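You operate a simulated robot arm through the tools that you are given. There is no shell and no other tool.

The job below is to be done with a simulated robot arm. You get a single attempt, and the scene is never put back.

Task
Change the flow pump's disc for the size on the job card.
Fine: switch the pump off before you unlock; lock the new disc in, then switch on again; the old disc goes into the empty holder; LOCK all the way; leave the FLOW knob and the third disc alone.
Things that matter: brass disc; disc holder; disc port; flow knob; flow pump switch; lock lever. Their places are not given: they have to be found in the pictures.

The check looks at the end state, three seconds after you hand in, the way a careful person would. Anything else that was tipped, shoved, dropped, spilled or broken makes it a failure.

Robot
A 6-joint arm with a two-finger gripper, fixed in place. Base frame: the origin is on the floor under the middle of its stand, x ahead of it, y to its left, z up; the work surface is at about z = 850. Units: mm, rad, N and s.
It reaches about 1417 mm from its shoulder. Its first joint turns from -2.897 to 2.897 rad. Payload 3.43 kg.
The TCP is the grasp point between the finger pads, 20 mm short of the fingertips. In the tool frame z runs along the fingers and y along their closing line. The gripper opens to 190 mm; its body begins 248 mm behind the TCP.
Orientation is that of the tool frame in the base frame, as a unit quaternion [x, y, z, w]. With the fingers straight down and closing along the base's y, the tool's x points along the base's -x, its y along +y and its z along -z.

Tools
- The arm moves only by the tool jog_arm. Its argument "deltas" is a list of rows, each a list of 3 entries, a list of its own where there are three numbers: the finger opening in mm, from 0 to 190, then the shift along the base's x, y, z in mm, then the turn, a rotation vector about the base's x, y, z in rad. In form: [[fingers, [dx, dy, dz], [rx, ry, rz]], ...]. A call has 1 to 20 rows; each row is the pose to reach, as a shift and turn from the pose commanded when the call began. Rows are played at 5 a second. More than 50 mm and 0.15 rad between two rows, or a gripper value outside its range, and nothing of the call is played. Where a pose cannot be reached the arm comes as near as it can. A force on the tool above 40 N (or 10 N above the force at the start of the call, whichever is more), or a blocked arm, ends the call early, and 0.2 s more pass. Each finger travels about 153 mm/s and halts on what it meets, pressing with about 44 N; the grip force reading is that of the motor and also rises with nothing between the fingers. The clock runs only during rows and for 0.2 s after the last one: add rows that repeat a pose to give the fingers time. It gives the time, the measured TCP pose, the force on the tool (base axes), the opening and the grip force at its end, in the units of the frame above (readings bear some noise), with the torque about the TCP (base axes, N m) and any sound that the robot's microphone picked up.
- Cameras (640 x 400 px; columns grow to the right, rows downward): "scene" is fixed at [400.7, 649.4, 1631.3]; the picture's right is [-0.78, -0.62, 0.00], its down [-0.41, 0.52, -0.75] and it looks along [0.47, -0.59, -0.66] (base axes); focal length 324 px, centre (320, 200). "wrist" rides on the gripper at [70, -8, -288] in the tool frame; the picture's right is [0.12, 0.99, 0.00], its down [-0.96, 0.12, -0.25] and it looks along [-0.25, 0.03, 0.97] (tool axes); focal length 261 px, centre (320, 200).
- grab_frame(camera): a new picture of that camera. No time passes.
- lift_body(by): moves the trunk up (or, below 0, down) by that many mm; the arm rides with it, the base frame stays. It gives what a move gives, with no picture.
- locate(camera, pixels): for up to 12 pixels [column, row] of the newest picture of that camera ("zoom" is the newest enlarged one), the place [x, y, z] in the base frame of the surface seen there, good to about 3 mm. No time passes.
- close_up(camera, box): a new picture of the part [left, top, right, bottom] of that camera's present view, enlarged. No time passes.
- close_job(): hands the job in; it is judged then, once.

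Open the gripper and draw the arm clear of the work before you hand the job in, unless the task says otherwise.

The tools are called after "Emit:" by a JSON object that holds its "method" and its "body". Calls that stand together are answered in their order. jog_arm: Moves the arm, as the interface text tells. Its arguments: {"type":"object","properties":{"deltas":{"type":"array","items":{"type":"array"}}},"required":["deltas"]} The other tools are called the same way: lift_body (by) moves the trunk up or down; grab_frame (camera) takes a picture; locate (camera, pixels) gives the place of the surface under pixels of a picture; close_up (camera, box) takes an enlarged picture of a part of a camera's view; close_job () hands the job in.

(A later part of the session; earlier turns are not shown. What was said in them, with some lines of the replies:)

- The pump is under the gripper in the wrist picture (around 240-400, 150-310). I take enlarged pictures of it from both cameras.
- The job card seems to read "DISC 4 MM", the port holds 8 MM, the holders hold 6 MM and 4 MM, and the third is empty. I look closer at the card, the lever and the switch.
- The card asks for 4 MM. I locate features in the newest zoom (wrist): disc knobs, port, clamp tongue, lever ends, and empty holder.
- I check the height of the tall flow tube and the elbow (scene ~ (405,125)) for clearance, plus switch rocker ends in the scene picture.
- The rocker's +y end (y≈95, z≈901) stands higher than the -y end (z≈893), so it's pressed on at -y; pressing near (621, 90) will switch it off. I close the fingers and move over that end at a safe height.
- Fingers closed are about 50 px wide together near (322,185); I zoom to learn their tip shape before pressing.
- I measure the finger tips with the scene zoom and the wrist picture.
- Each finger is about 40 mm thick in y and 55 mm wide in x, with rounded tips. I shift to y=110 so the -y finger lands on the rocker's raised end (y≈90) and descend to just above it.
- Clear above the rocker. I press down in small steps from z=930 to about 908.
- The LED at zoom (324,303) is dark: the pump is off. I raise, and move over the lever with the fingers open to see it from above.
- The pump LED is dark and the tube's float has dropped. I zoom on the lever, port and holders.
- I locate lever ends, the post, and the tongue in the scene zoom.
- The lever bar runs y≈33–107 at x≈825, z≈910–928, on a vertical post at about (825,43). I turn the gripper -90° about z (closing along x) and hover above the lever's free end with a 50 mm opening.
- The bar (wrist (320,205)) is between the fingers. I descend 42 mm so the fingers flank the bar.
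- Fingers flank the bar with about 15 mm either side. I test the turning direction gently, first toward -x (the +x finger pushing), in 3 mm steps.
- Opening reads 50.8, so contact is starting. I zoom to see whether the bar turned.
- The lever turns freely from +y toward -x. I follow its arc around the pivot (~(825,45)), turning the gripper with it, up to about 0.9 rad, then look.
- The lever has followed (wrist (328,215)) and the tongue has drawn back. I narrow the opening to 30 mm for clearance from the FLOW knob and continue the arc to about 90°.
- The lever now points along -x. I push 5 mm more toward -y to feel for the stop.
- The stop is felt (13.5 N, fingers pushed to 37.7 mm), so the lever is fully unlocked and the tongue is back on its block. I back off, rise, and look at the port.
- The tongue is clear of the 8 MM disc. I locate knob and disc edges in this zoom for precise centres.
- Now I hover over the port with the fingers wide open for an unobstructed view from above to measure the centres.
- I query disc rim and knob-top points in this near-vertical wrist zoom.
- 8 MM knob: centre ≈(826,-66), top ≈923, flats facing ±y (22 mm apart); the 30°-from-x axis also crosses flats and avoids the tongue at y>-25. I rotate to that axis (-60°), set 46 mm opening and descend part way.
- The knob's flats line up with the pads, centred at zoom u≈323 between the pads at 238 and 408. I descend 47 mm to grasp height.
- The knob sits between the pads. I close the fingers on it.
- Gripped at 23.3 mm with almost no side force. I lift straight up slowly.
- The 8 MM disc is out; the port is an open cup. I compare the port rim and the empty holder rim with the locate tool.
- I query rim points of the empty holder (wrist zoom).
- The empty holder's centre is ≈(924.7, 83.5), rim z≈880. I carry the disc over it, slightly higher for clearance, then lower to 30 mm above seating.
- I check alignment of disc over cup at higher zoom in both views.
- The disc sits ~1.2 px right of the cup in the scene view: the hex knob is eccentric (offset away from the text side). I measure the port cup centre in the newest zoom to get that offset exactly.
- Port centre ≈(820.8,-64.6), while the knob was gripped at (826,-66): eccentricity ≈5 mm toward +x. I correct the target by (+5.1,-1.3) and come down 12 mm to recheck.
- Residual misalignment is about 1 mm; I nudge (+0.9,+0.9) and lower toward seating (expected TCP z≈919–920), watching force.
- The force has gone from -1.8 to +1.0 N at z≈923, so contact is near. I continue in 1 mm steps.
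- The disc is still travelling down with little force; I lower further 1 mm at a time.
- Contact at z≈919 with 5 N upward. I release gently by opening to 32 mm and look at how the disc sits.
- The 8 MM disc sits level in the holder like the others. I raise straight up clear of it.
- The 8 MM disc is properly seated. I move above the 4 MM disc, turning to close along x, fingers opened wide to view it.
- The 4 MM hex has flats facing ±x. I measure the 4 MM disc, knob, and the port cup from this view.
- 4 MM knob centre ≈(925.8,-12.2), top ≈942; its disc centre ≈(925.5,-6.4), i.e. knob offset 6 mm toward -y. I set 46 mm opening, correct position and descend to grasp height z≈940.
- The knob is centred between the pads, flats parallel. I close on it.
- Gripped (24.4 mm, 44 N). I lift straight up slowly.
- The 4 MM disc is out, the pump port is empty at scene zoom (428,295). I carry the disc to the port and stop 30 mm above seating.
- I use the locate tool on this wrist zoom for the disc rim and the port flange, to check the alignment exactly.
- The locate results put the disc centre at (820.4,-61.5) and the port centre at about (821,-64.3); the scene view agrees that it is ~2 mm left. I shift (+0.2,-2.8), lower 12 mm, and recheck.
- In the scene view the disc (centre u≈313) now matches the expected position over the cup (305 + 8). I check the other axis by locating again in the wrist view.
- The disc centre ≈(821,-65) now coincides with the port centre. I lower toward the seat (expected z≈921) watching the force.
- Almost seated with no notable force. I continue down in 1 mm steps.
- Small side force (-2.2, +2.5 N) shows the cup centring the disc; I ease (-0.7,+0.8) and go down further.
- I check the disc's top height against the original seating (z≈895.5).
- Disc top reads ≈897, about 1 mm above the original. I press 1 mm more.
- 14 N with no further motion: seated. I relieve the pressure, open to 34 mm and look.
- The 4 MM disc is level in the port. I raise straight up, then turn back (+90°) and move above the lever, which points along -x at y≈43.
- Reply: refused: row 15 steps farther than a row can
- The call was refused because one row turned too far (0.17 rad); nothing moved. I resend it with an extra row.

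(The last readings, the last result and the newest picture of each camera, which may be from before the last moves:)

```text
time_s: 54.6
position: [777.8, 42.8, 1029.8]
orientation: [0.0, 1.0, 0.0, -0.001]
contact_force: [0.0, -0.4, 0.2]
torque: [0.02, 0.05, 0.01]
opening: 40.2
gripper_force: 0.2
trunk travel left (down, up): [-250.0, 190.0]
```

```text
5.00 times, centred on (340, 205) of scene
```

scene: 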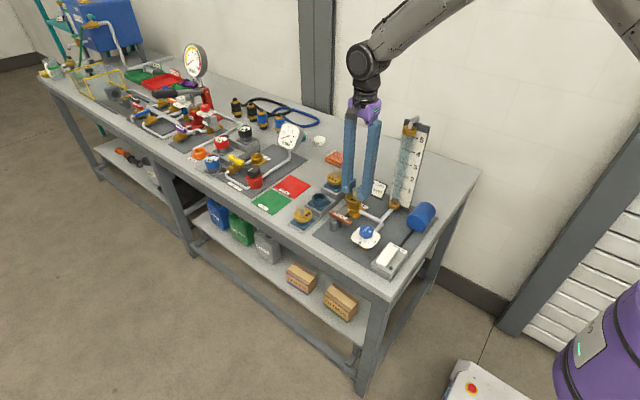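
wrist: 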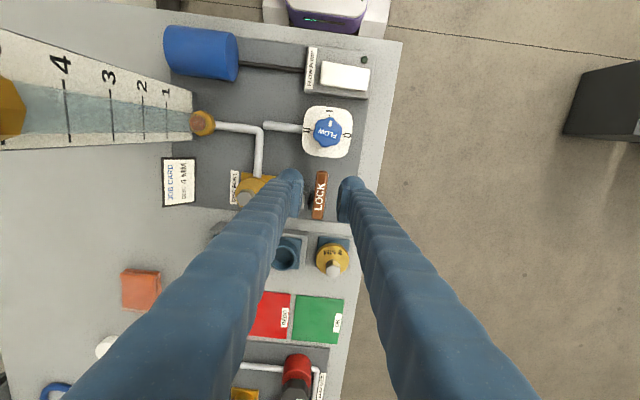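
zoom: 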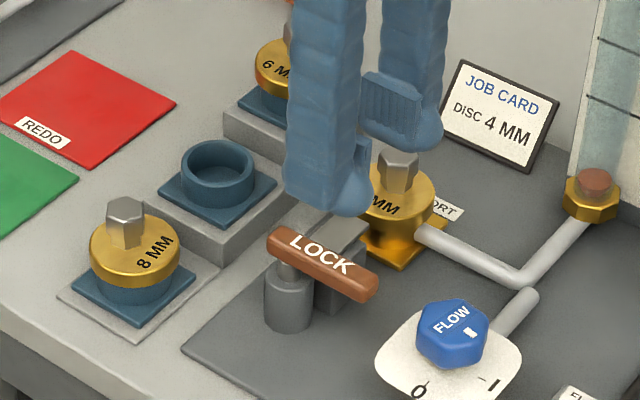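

The bar (wrist (320,195)) lies between the fingers. I descend 101 mm to flank it.

Emit:
{"method": "jog_arm", "body": {"deltas": [[40, [0, 0, -40], [0, 0, 0]], [40, [0, 0, -70], [0, 0, 0]], [40, [0, 0, -88], [0, 0, 0]], [40, [0, 0, -101], [0, 0, 0]], [40, [0, 0, -101], [0, 0, 0]]]}}

Emit:
{"method": "close_up", "body": {"camera": "wrist", "box": [260, 150, 380, 250]}}

Emit:
{"method": "close_up", "body": {"camera": "scene", "box": [300, 170, 390, 240]}}

```text
time_s: 55.8
position: [776.4, 42.3, 927.7]
orientation: [0.0, 1.0, 0.0, -0.001]
contact_force: [-0.5, 0.9, 0.8]
torque: [0.03, 0.0, 0.0]
opening: 40.0
gripper_force: 0.0
trunk travel left (down, up): [-250.0, 190.0]
```

```text
4.00 times, centred on (320, 200) of wrist
```

zoom: 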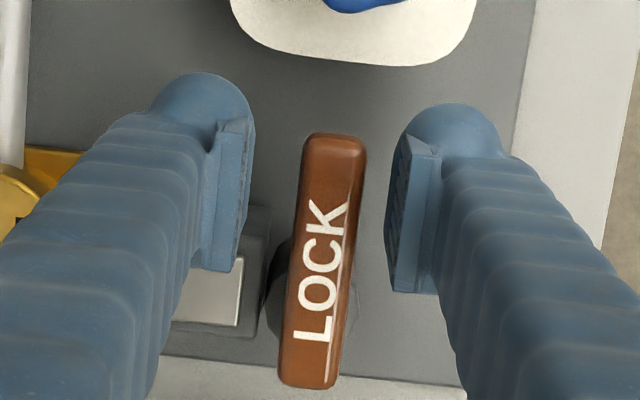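

```text
5.71 times, centred on (345, 205) of scene
```

zoom: 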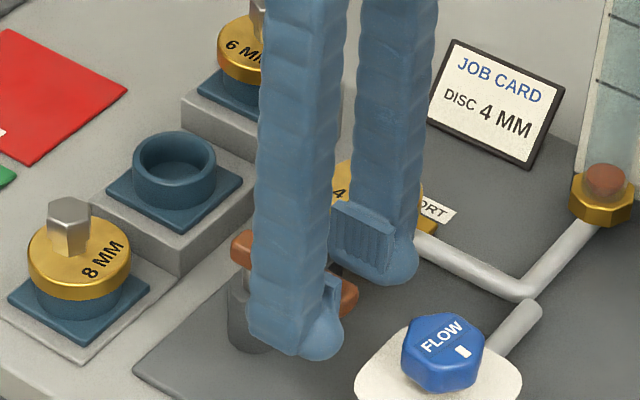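

The bar is free between the fingers. I push it back along the arc (clockwise from above), turning the gripper with it, about 50° first.

Emit:
{"method": "jog_arm", "body": {"deltas": [[34, [-0.5, 7, 0], [0, 0, 0]], [34, [1.1, 14, 0], [0, 0, -0.149]], [34, [3.7, 20.6, 0], [0, 0, -0.298]], [34, [7.2, 26.8, 0], [0, 0, -0.447]], [34, [11.7, 32.3, 0], [0, 0, -0.596]], [34, [16.9, 37.2, 0], [0, 0, -0.745]], [34, [22.8, 41.2, 0], [0, 0, -0.894]], [34, [22.8, 41.2, 0], [0, 0, -0.9]]]}}

Emit:
{"method": "close_up", "body": {"camera": "wrist", "box": [240, 140, 400, 260]}}

Emit:
{"method": "close_up", "body": {"camera": "scene", "box": [300, 170, 390, 240]}}

```text
time_s: 57.6
position: [799.6, 82.5, 928.9]
orientation: [0.437, 0.9, 0.0, 0.0]
contact_force: [0.2, -0.1, -0.2]
torque: [-0.03, -0.02, 0.02]
opening: 33.9
gripper_force: 0.1
trunk travel left (down, up): [-250.0, 190.0]
```

```text
3.33 times, centred on (320, 200) of wrist
```

zoom: 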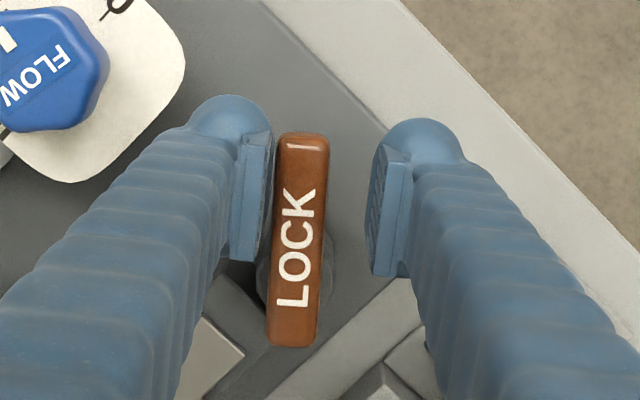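

```text
5.71 times, centred on (345, 205) of scene
```

zoom: 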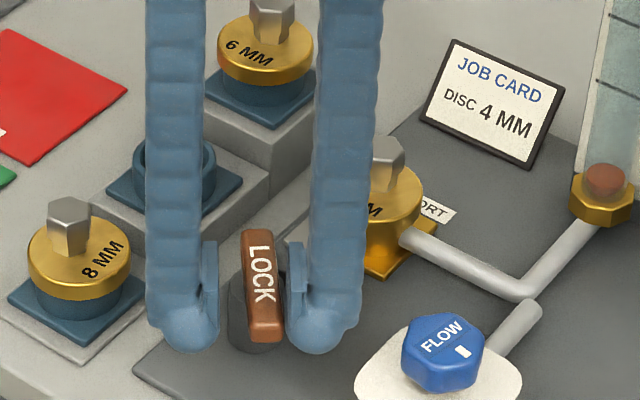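

The lever follows (about half way). I continue the arc to the lock position.

Emit:
{"method": "jog_arm", "body": {"deltas": [[34, [6.4, 3.1, 0], [0, 0, -0.149]], [34, [13.2, 5.1, 0], [0, 0, -0.298]], [34, [20.2, 6.2, 0], [0, 0, -0.447]], [34, [27.4, 6.2, 0], [0, 0, -0.596]], [34, [30.7, 5.8, 0], [0, 0, -0.67]], [34, [30.7, 5.8, 0], [0, 0, -0.6708]]]}}

Emit:
{"method": "close_up", "body": {"camera": "wrist", "box": [240, 140, 400, 260]}}

Emit:
{"method": "close_up", "body": {"camera": "scene", "box": [300, 170, 390, 240]}}

```text
time_s: 59.0
position: [831.9, 88.1, 929.0]
orientation: [0.708, 0.706, 0.0, 0.0]
contact_force: [0.1, -0.9, 0.7]
torque: [0.0, 0.03, -0.01]
opening: 34.1
gripper_force: 0.1
trunk travel left (down, up): [-250.0, 190.0]
```

```text
3.33 times, centred on (320, 200) of wrist
```

zoom: 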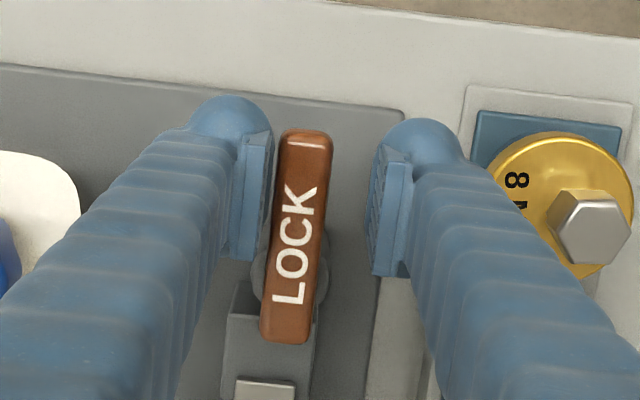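

```text
5.71 times, centred on (345, 205) of scene
```

zoom: 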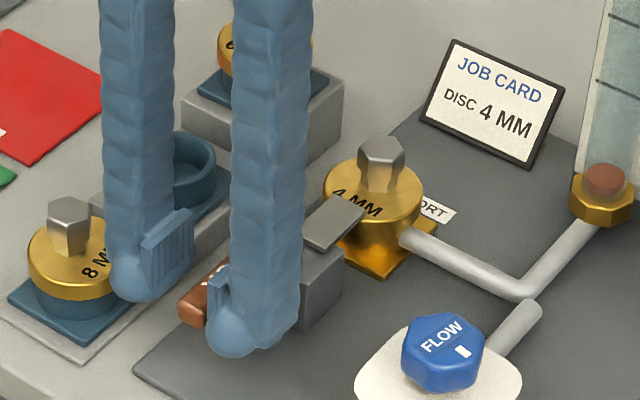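

The tongue is over the disc, but the bar still looks a few degrees short compared with the original picture. I push further +x in 1.5 mm steps until the stop resists.

Emit:
{"method": "jog_arm", "body": {"deltas": [[34, [1.5, 0, 0], [0, 0, 0]], [34, [3, 0, 0], [0, 0, 0]], [34, [4.5, 0, 0], [0, 0, 0]], [34, [4.5, 0, 0], [0, 0, 0]]]}}

Emit:
{"method": "close_up", "body": {"camera": "wrist", "box": [260, 160, 380, 260]}}

```text
time_s: 60.0
position: [835.1, 88.6, 929.2]
orientation: [0.707, 0.707, -0.001, 0.0]
contact_force: [-7.8, 0.1, -2.4]
torque: [-0.03, 0.04, -0.02]
opening: 38.9
gripper_force: 4.2
trunk travel left (down, up): [-250.0, 190.0]
```

```text
4.00 times, centred on (320, 210) of wrist
```

zoom: 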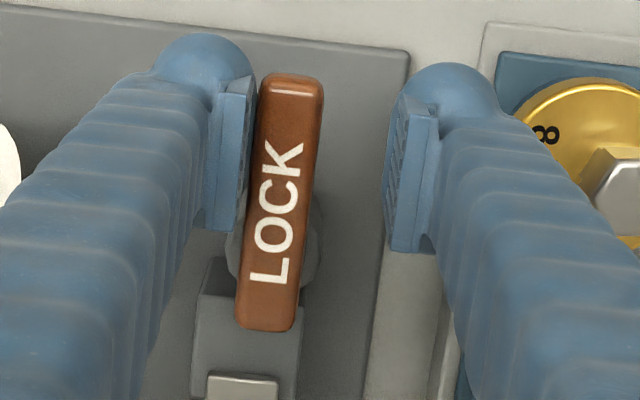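

The bar now looks aligned with y (tilt 6.4°, matching the picture's vanishing direction) and resists with 8 N. I push a little more to be sure it's at the stop.

Emit:
{"method": "jog_arm", "body": {"deltas": [[34, [2, 0, 0], [0, 0, 0]], [34, [4, 0, 0], [0, 0, 0]], [34, [4, 0, 0], [0, 0, 0]]]}}

Emit:
{"method": "close_up", "body": {"camera": "wrist", "box": [260, 160, 380, 260]}}

Emit:
{"method": "close_up", "body": {"camera": "scene", "box": [310, 180, 380, 235]}}

```text
time_s: 60.8
position: [838.7, 88.4, 929.1]
orientation: [0.707, 0.708, -0.001, -0.002]
contact_force: [-17.8, -1.4, -2.9]
torque: [-0.03, 0.07, -0.09]
opening: 44.4
gripper_force: 9.3
trunk travel left (down, up): [-250.0, 190.0]
```

```text
4.00 times, centred on (320, 210) of wrist
```

zoom: 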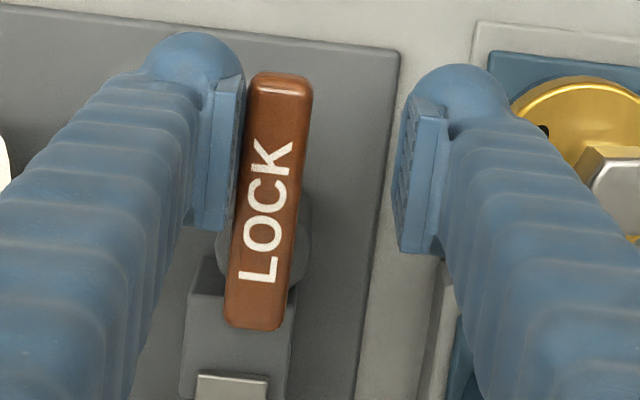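

```text
7.27 times, centred on (345, 208) of scene
```

zoom: 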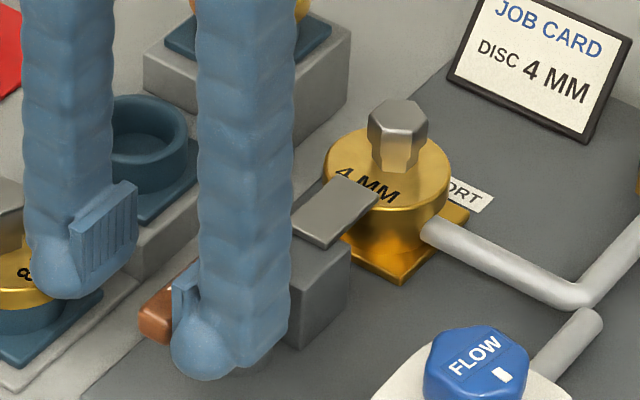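

Nearly 18 N without further turn: the lever is at its lock stop and the tongue overlaps the 4 MM disc. I centre the fingers around the bar and lift away.

Emit:
{"method": "jog_arm", "body": {"deltas": [[40, [-5, 0, 0], [0, 0, 0]], [42, [-10, 0, 0], [0, 0, 0]], [42, [-15.5, 0, 0], [0, 0, 0]], [42, [-15.5, 0, 0], [0, 0, 0]], [42, [-15.5, 0, 15], [0, 0, 0]], [42, [-15.5, 0, 50], [0, 0, 0]], [42, [-15.5, 0, 90], [0, 0, 0]], [42, [-15.5, 0, 130], [0, 0, 0]], [42, [-15.5, 0, 130], [0, 0, 0]]]}}

Emit:
{"method": "grab_frame", "body": {"camera": "wrist"}}

Emit:
{"method": "close_up", "body": {"camera": "scene", "box": [290, 165, 390, 240]}}

```text
time_s: 62.8
position: [825.2, 88.2, 1057.4]
orientation: [0.707, 0.707, -0.001, -0.001]
contact_force: [0.0, -0.3, 0.5]
torque: [0.0, -0.01, 0.0]
opening: 42.0
gripper_force: 0.0
trunk travel left (down, up): [-250.0, 190.0]
```

```text
taken
```

wrist: 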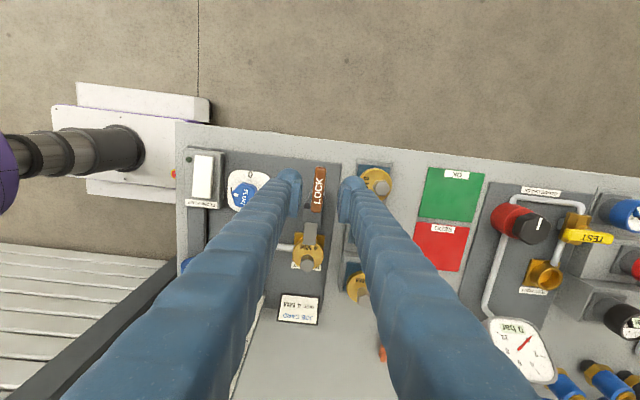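

```text
5.33 times, centred on (340, 202) of scene
```

zoom: 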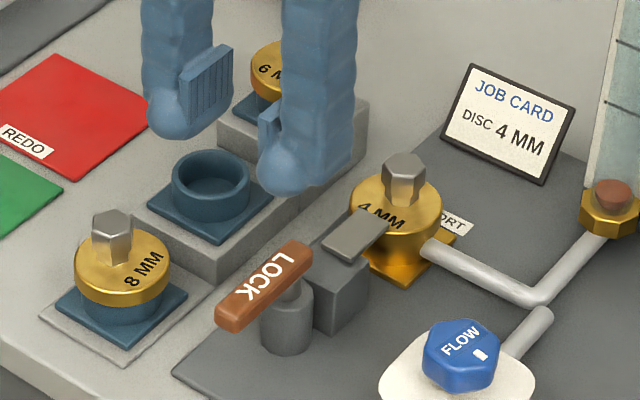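

I compare with the first scene close-up using the same box to confirm lever angle and tongue position.

Emit:
{"method": "close_up", "body": {"camera": "scene", "box": [310, 190, 370, 235]}}

Emit:
{"method": "locate", "body": {"camera": "zoom", "pixels": [[295, 200], [165, 305], [270, 185], [300, 215], [150, 290], [185, 310], [235, 270], [345, 200], [410, 150], [425, 160], [440, 190], [400, 120]]}}

```text
8.89 times, centred on (340, 212) of scene
```

zoom: 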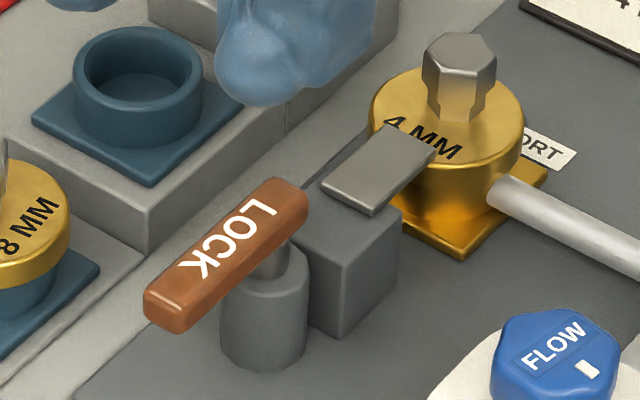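

```text
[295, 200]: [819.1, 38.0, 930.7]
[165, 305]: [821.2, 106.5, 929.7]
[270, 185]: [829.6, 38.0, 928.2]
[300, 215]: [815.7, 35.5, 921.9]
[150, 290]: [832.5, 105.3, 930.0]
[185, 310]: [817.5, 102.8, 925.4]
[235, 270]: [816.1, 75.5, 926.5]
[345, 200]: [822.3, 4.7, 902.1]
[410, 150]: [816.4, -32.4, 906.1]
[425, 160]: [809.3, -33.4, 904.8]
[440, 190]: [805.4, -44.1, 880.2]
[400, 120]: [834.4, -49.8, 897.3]
```

Lever and tongue match the original locked picture exactly. Next I close the fingers, turn back and move above the rocker's -y end (mirror position TCP y≈12, x≈621).

Emit:
{"method": "jog_arm", "body": {"deltas": [[30, [-15, -5, 0], [0, 0, 0.142]], [15, [-35, -12, 0], [0, 0, 0.285]], [0, [-55, -20, 0], [0, 0, 0.428]], [0, [-75, -28, 0], [0, 0, 0.57]], [0, [-95, -36, 0], [0, 0, 0.713]], [0, [-115, -44, 0], [0, 0, 0.856]], [0, [-135, -52, 0], [0, 0, 0.999]], [0, [-155, -60, 0], [0, 0, 1.142]], [0, [-175, -68, 0], [0, 0, 1.285]], [0, [-190, -74, 0], [0, 0, 1.428]], [0, [-203.2, -77.6, 0], [0, 0, 1.5708]], [0, [-203.2, -77.6, 0], [0, 0, 1.5708]]]}}

Emit:
{"method": "grab_frame", "body": {"camera": "wrist"}}

Emit:
{"method": "close_up", "body": {"camera": "scene", "box": [345, 200, 435, 290]}}

```text
time_s: 65.4
position: [620.4, 11.9, 1060.5]
orientation: [-0.001, 1.0, 0.0, -0.001]
contact_force: [0.2, 0.4, -0.2]
torque: [0.03, 0.0, 0.02]
opening: 0.0
gripper_force: 34.1
trunk travel left (down, up): [-250.0, 190.0]
```

```text
taken
```

wrist: 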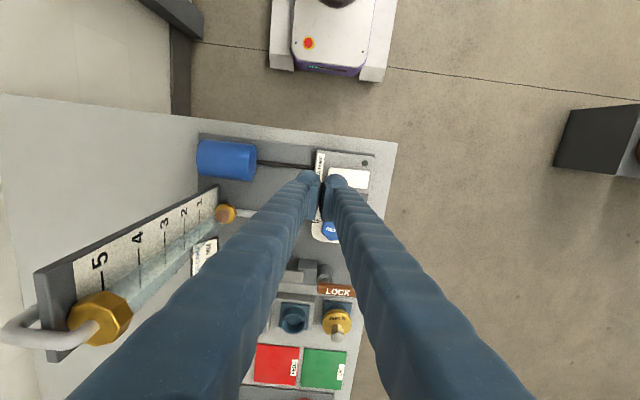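

```text
4.44 times, centred on (390, 245) of scene
```

zoom: 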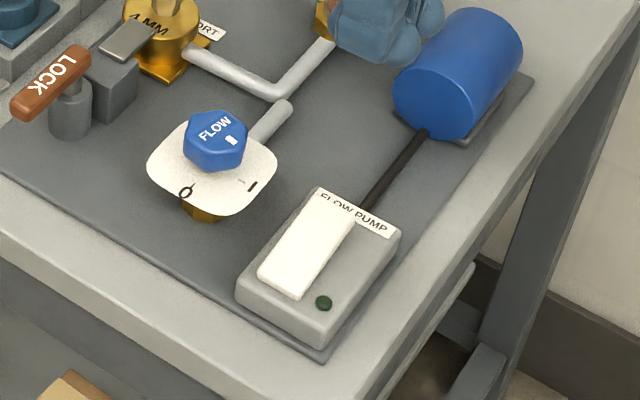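

The FLOW knob is unchanged and the rocker's -y end is raised. I descend to z≈930 above it.

Emit:
{"method": "jog_arm", "body": {"deltas": [[0, [0, 0, -45], [0, 0, 0]], [0, [0, 0, -85], [0, 0, 0]], [0, [0, 0, -110], [0, 0, 0]], [0, [0, 0, -128], [0, 0, 0]], [0, [0, 0, -128], [0, 0, 0]]]}}

Emit:
{"method": "close_up", "body": {"camera": "scene", "box": [345, 200, 435, 290]}}

Emit:
{"method": "close_up", "body": {"camera": "wrist", "box": [240, 140, 400, 260]}}

```text
time_s: 66.6
position: [619.8, 11.3, 932.0]
orientation: [-0.001, 1.0, 0.0, 0.0]
contact_force: [0.3, 0.0, 1.0]
torque: [0.0, -0.03, -0.01]
opening: 0.0
gripper_force: 34.4
trunk travel left (down, up): [-250.0, 190.0]
```

```text
4.44 times, centred on (390, 245) of scene
```

zoom: 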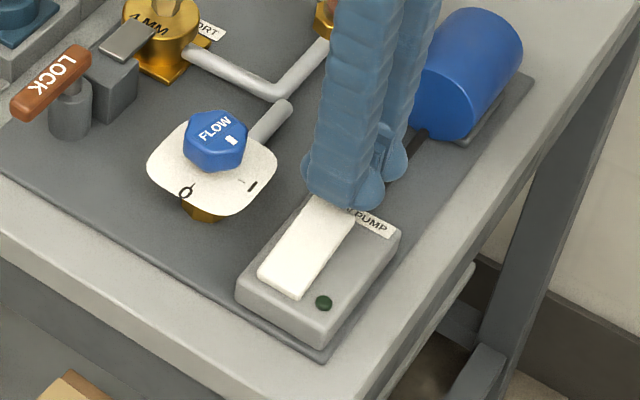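

```text
3.33 times, centred on (320, 200) of wrist
```

zoom: 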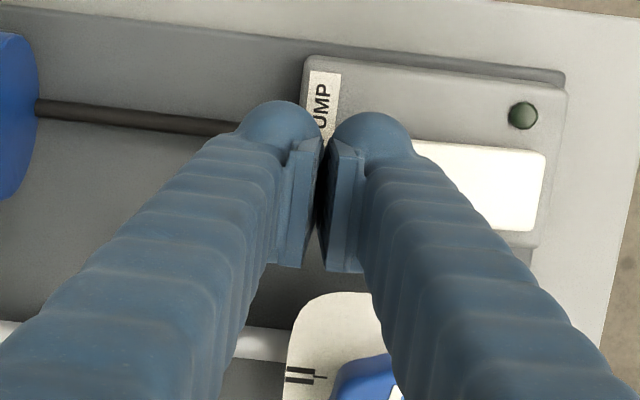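

The +y finger is over the rocker's -y end with clear surroundings. I press down in small steps, as before.

Emit:
{"method": "jog_arm", "body": {"deltas": [[0, [0, 0, -4], [0, 0, 0]], [0, [0, 0, -8], [0, 0, 0]], [0, [0, 0, -11], [0, 0, 0]], [0, [0, 0, -14], [0, 0, 0]], [0, [0, 0, -17], [0, 0, 0]], [0, [0, 0, -20], [0, 0, 0]]]}}

Emit:
{"method": "close_up", "body": {"camera": "scene", "box": [345, 200, 435, 290]}}

```text
time_s: 68.0
position: [621.3, 11.6, 909.8]
orientation: [0.0, 1.0, 0.0, -0.001]
contact_force: [0.5, 0.6, 0.2]
torque: [0.0, -0.01, 0.01]
opening: 0.1
gripper_force: 34.4
trunk travel left (down, up): [-250.0, 190.0]
```

```text
4.44 times, centred on (390, 245) of scene
```

zoom: 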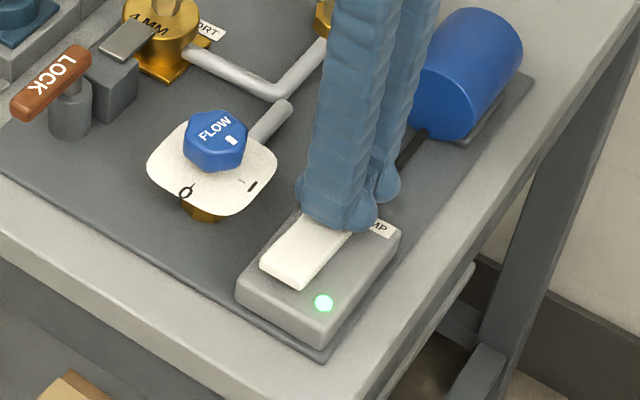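

The LED at zoom (324,303) is green: the pump is on. I raise straight up, move away toward the robot side, open the gripper, and look at everything.

Emit:
{"method": "jog_arm", "body": {"deltas": [[0, [0, 0, 20], [0, 0, 0]], [0, [0, 0, 60], [0, 0, 0]], [0, [0, 0, 110], [0, 0, 0]], [0, [0, 0, 160], [0, 0, 0]], [0, [0, 0, 210], [0, 0, 0]], [0, [0, 0, 260], [0, 0, 0]], [0, [-25, 20, 290], [0, 0, 0]], [0, [-60, 50, 300], [0, 0, 0]], [30, [-90, 80, 300], [0, 0, 0]], [80, [-110, 100, 300], [0, 0, 0]], [120, [-110, 100, 300], [0, 0, 0]], [120, [-110, 100, 300], [0, 0, 0]]]}}

Emit:
{"method": "grab_frame", "body": {"camera": "scene"}}

Emit:
{"method": "grab_frame", "body": {"camera": "wrist"}}

Emit:
{"method": "close_up", "body": {"camera": "scene", "box": [280, 110, 450, 280]}}

```text
time_s: 70.6
position: [510.4, 112.8, 1212.4]
orientation: [-0.001, 1.0, 0.0, 0.0]
contact_force: [-0.2, 0.1, -0.4]
torque: [0.05, 0.03, 0.0]
opening: 120.3
gripper_force: 0.0
trunk travel left (down, up): [-250.0, 190.0]
```

```text
taken
```

scene: 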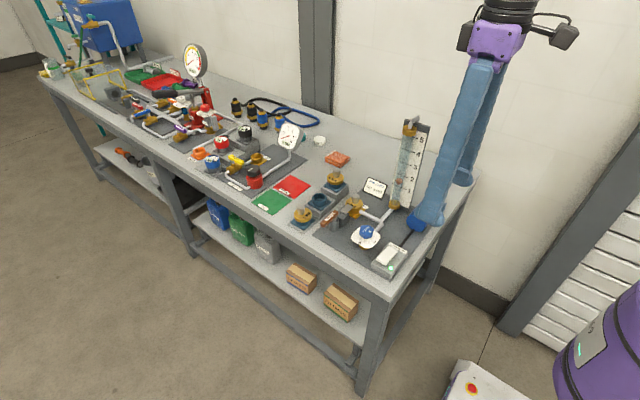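

```text
taken
```

wrist: 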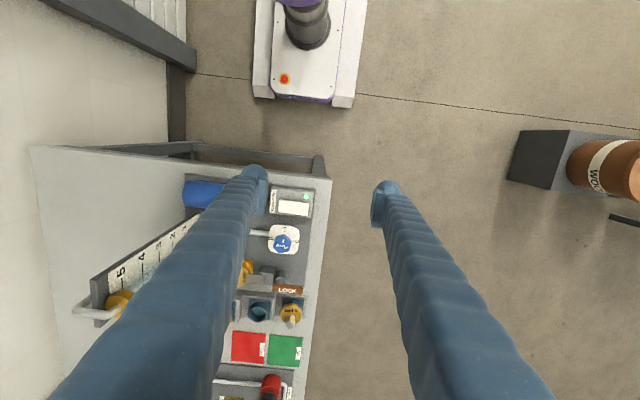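

```text
2.35 times, centred on (365, 195) of scene
```

zoom: 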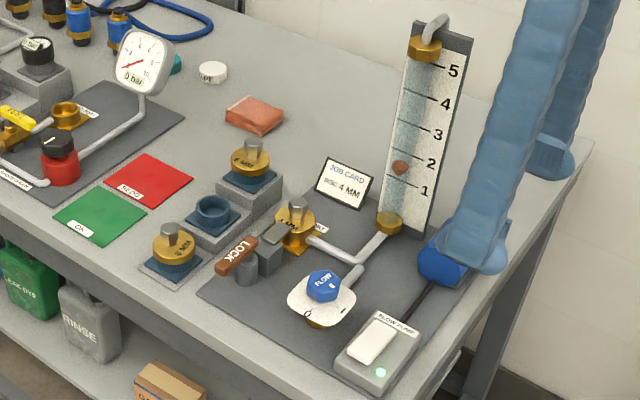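

The pump runs (LED green, float at about 1.6), lever locked, discs placed. One last close look at the discs, lever and knob.

Emit:
{"method": "close_up", "body": {"camera": "scene", "box": [290, 165, 390, 240]}}

Emit:
{"method": "close_up", "body": {"camera": "scene", "box": [340, 190, 440, 280]}}

```text
5.33 times, centred on (340, 202) of scene
```

zoom: 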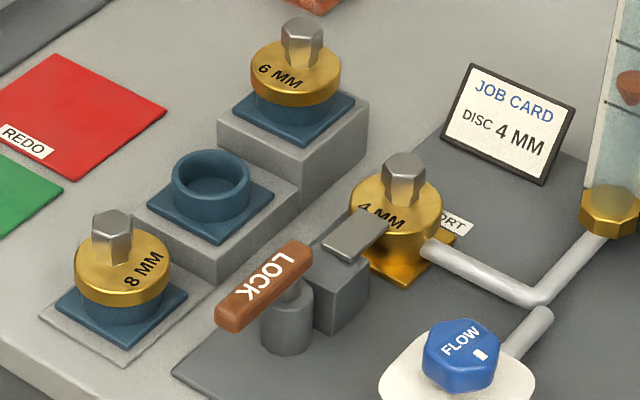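

```text
4.44 times, centred on (390, 235) of scene
```

zoom: 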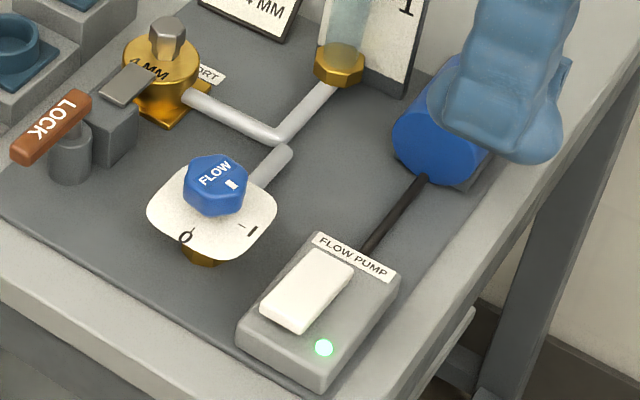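

Everything is in its end state: 4 MM locked in the port, 8 MM in the formerly empty holder, 6 MM and the FLOW knob untouched, pump on, arm clear with the gripper open. I hand the job in.

Emit:
{"method": "close_job", "body": {}}

```text
The job is handed in.
```

I changed the flow pump's disc to the 4 MM size on the job card and handed the job in. I haven't seen the result of the check.

- **Pump:** I switched it off before unlocking and back on after locking. The light is green and the float in the flow tube has risen again, to about 1.6.
- **New disc:** the 4 MM disc is seated in the port. The lever is pushed to its stop, and it matches the picture taken before I started.
- **Old disc:** the 8 MM disc sits level in the holder that was empty.
- **Left alone:** the 6 MM disc and the FLOW knob were not touched.

The arm is clear of the work with the gripper open, and the final pictures of the pump area showed nothing knocked or moved.
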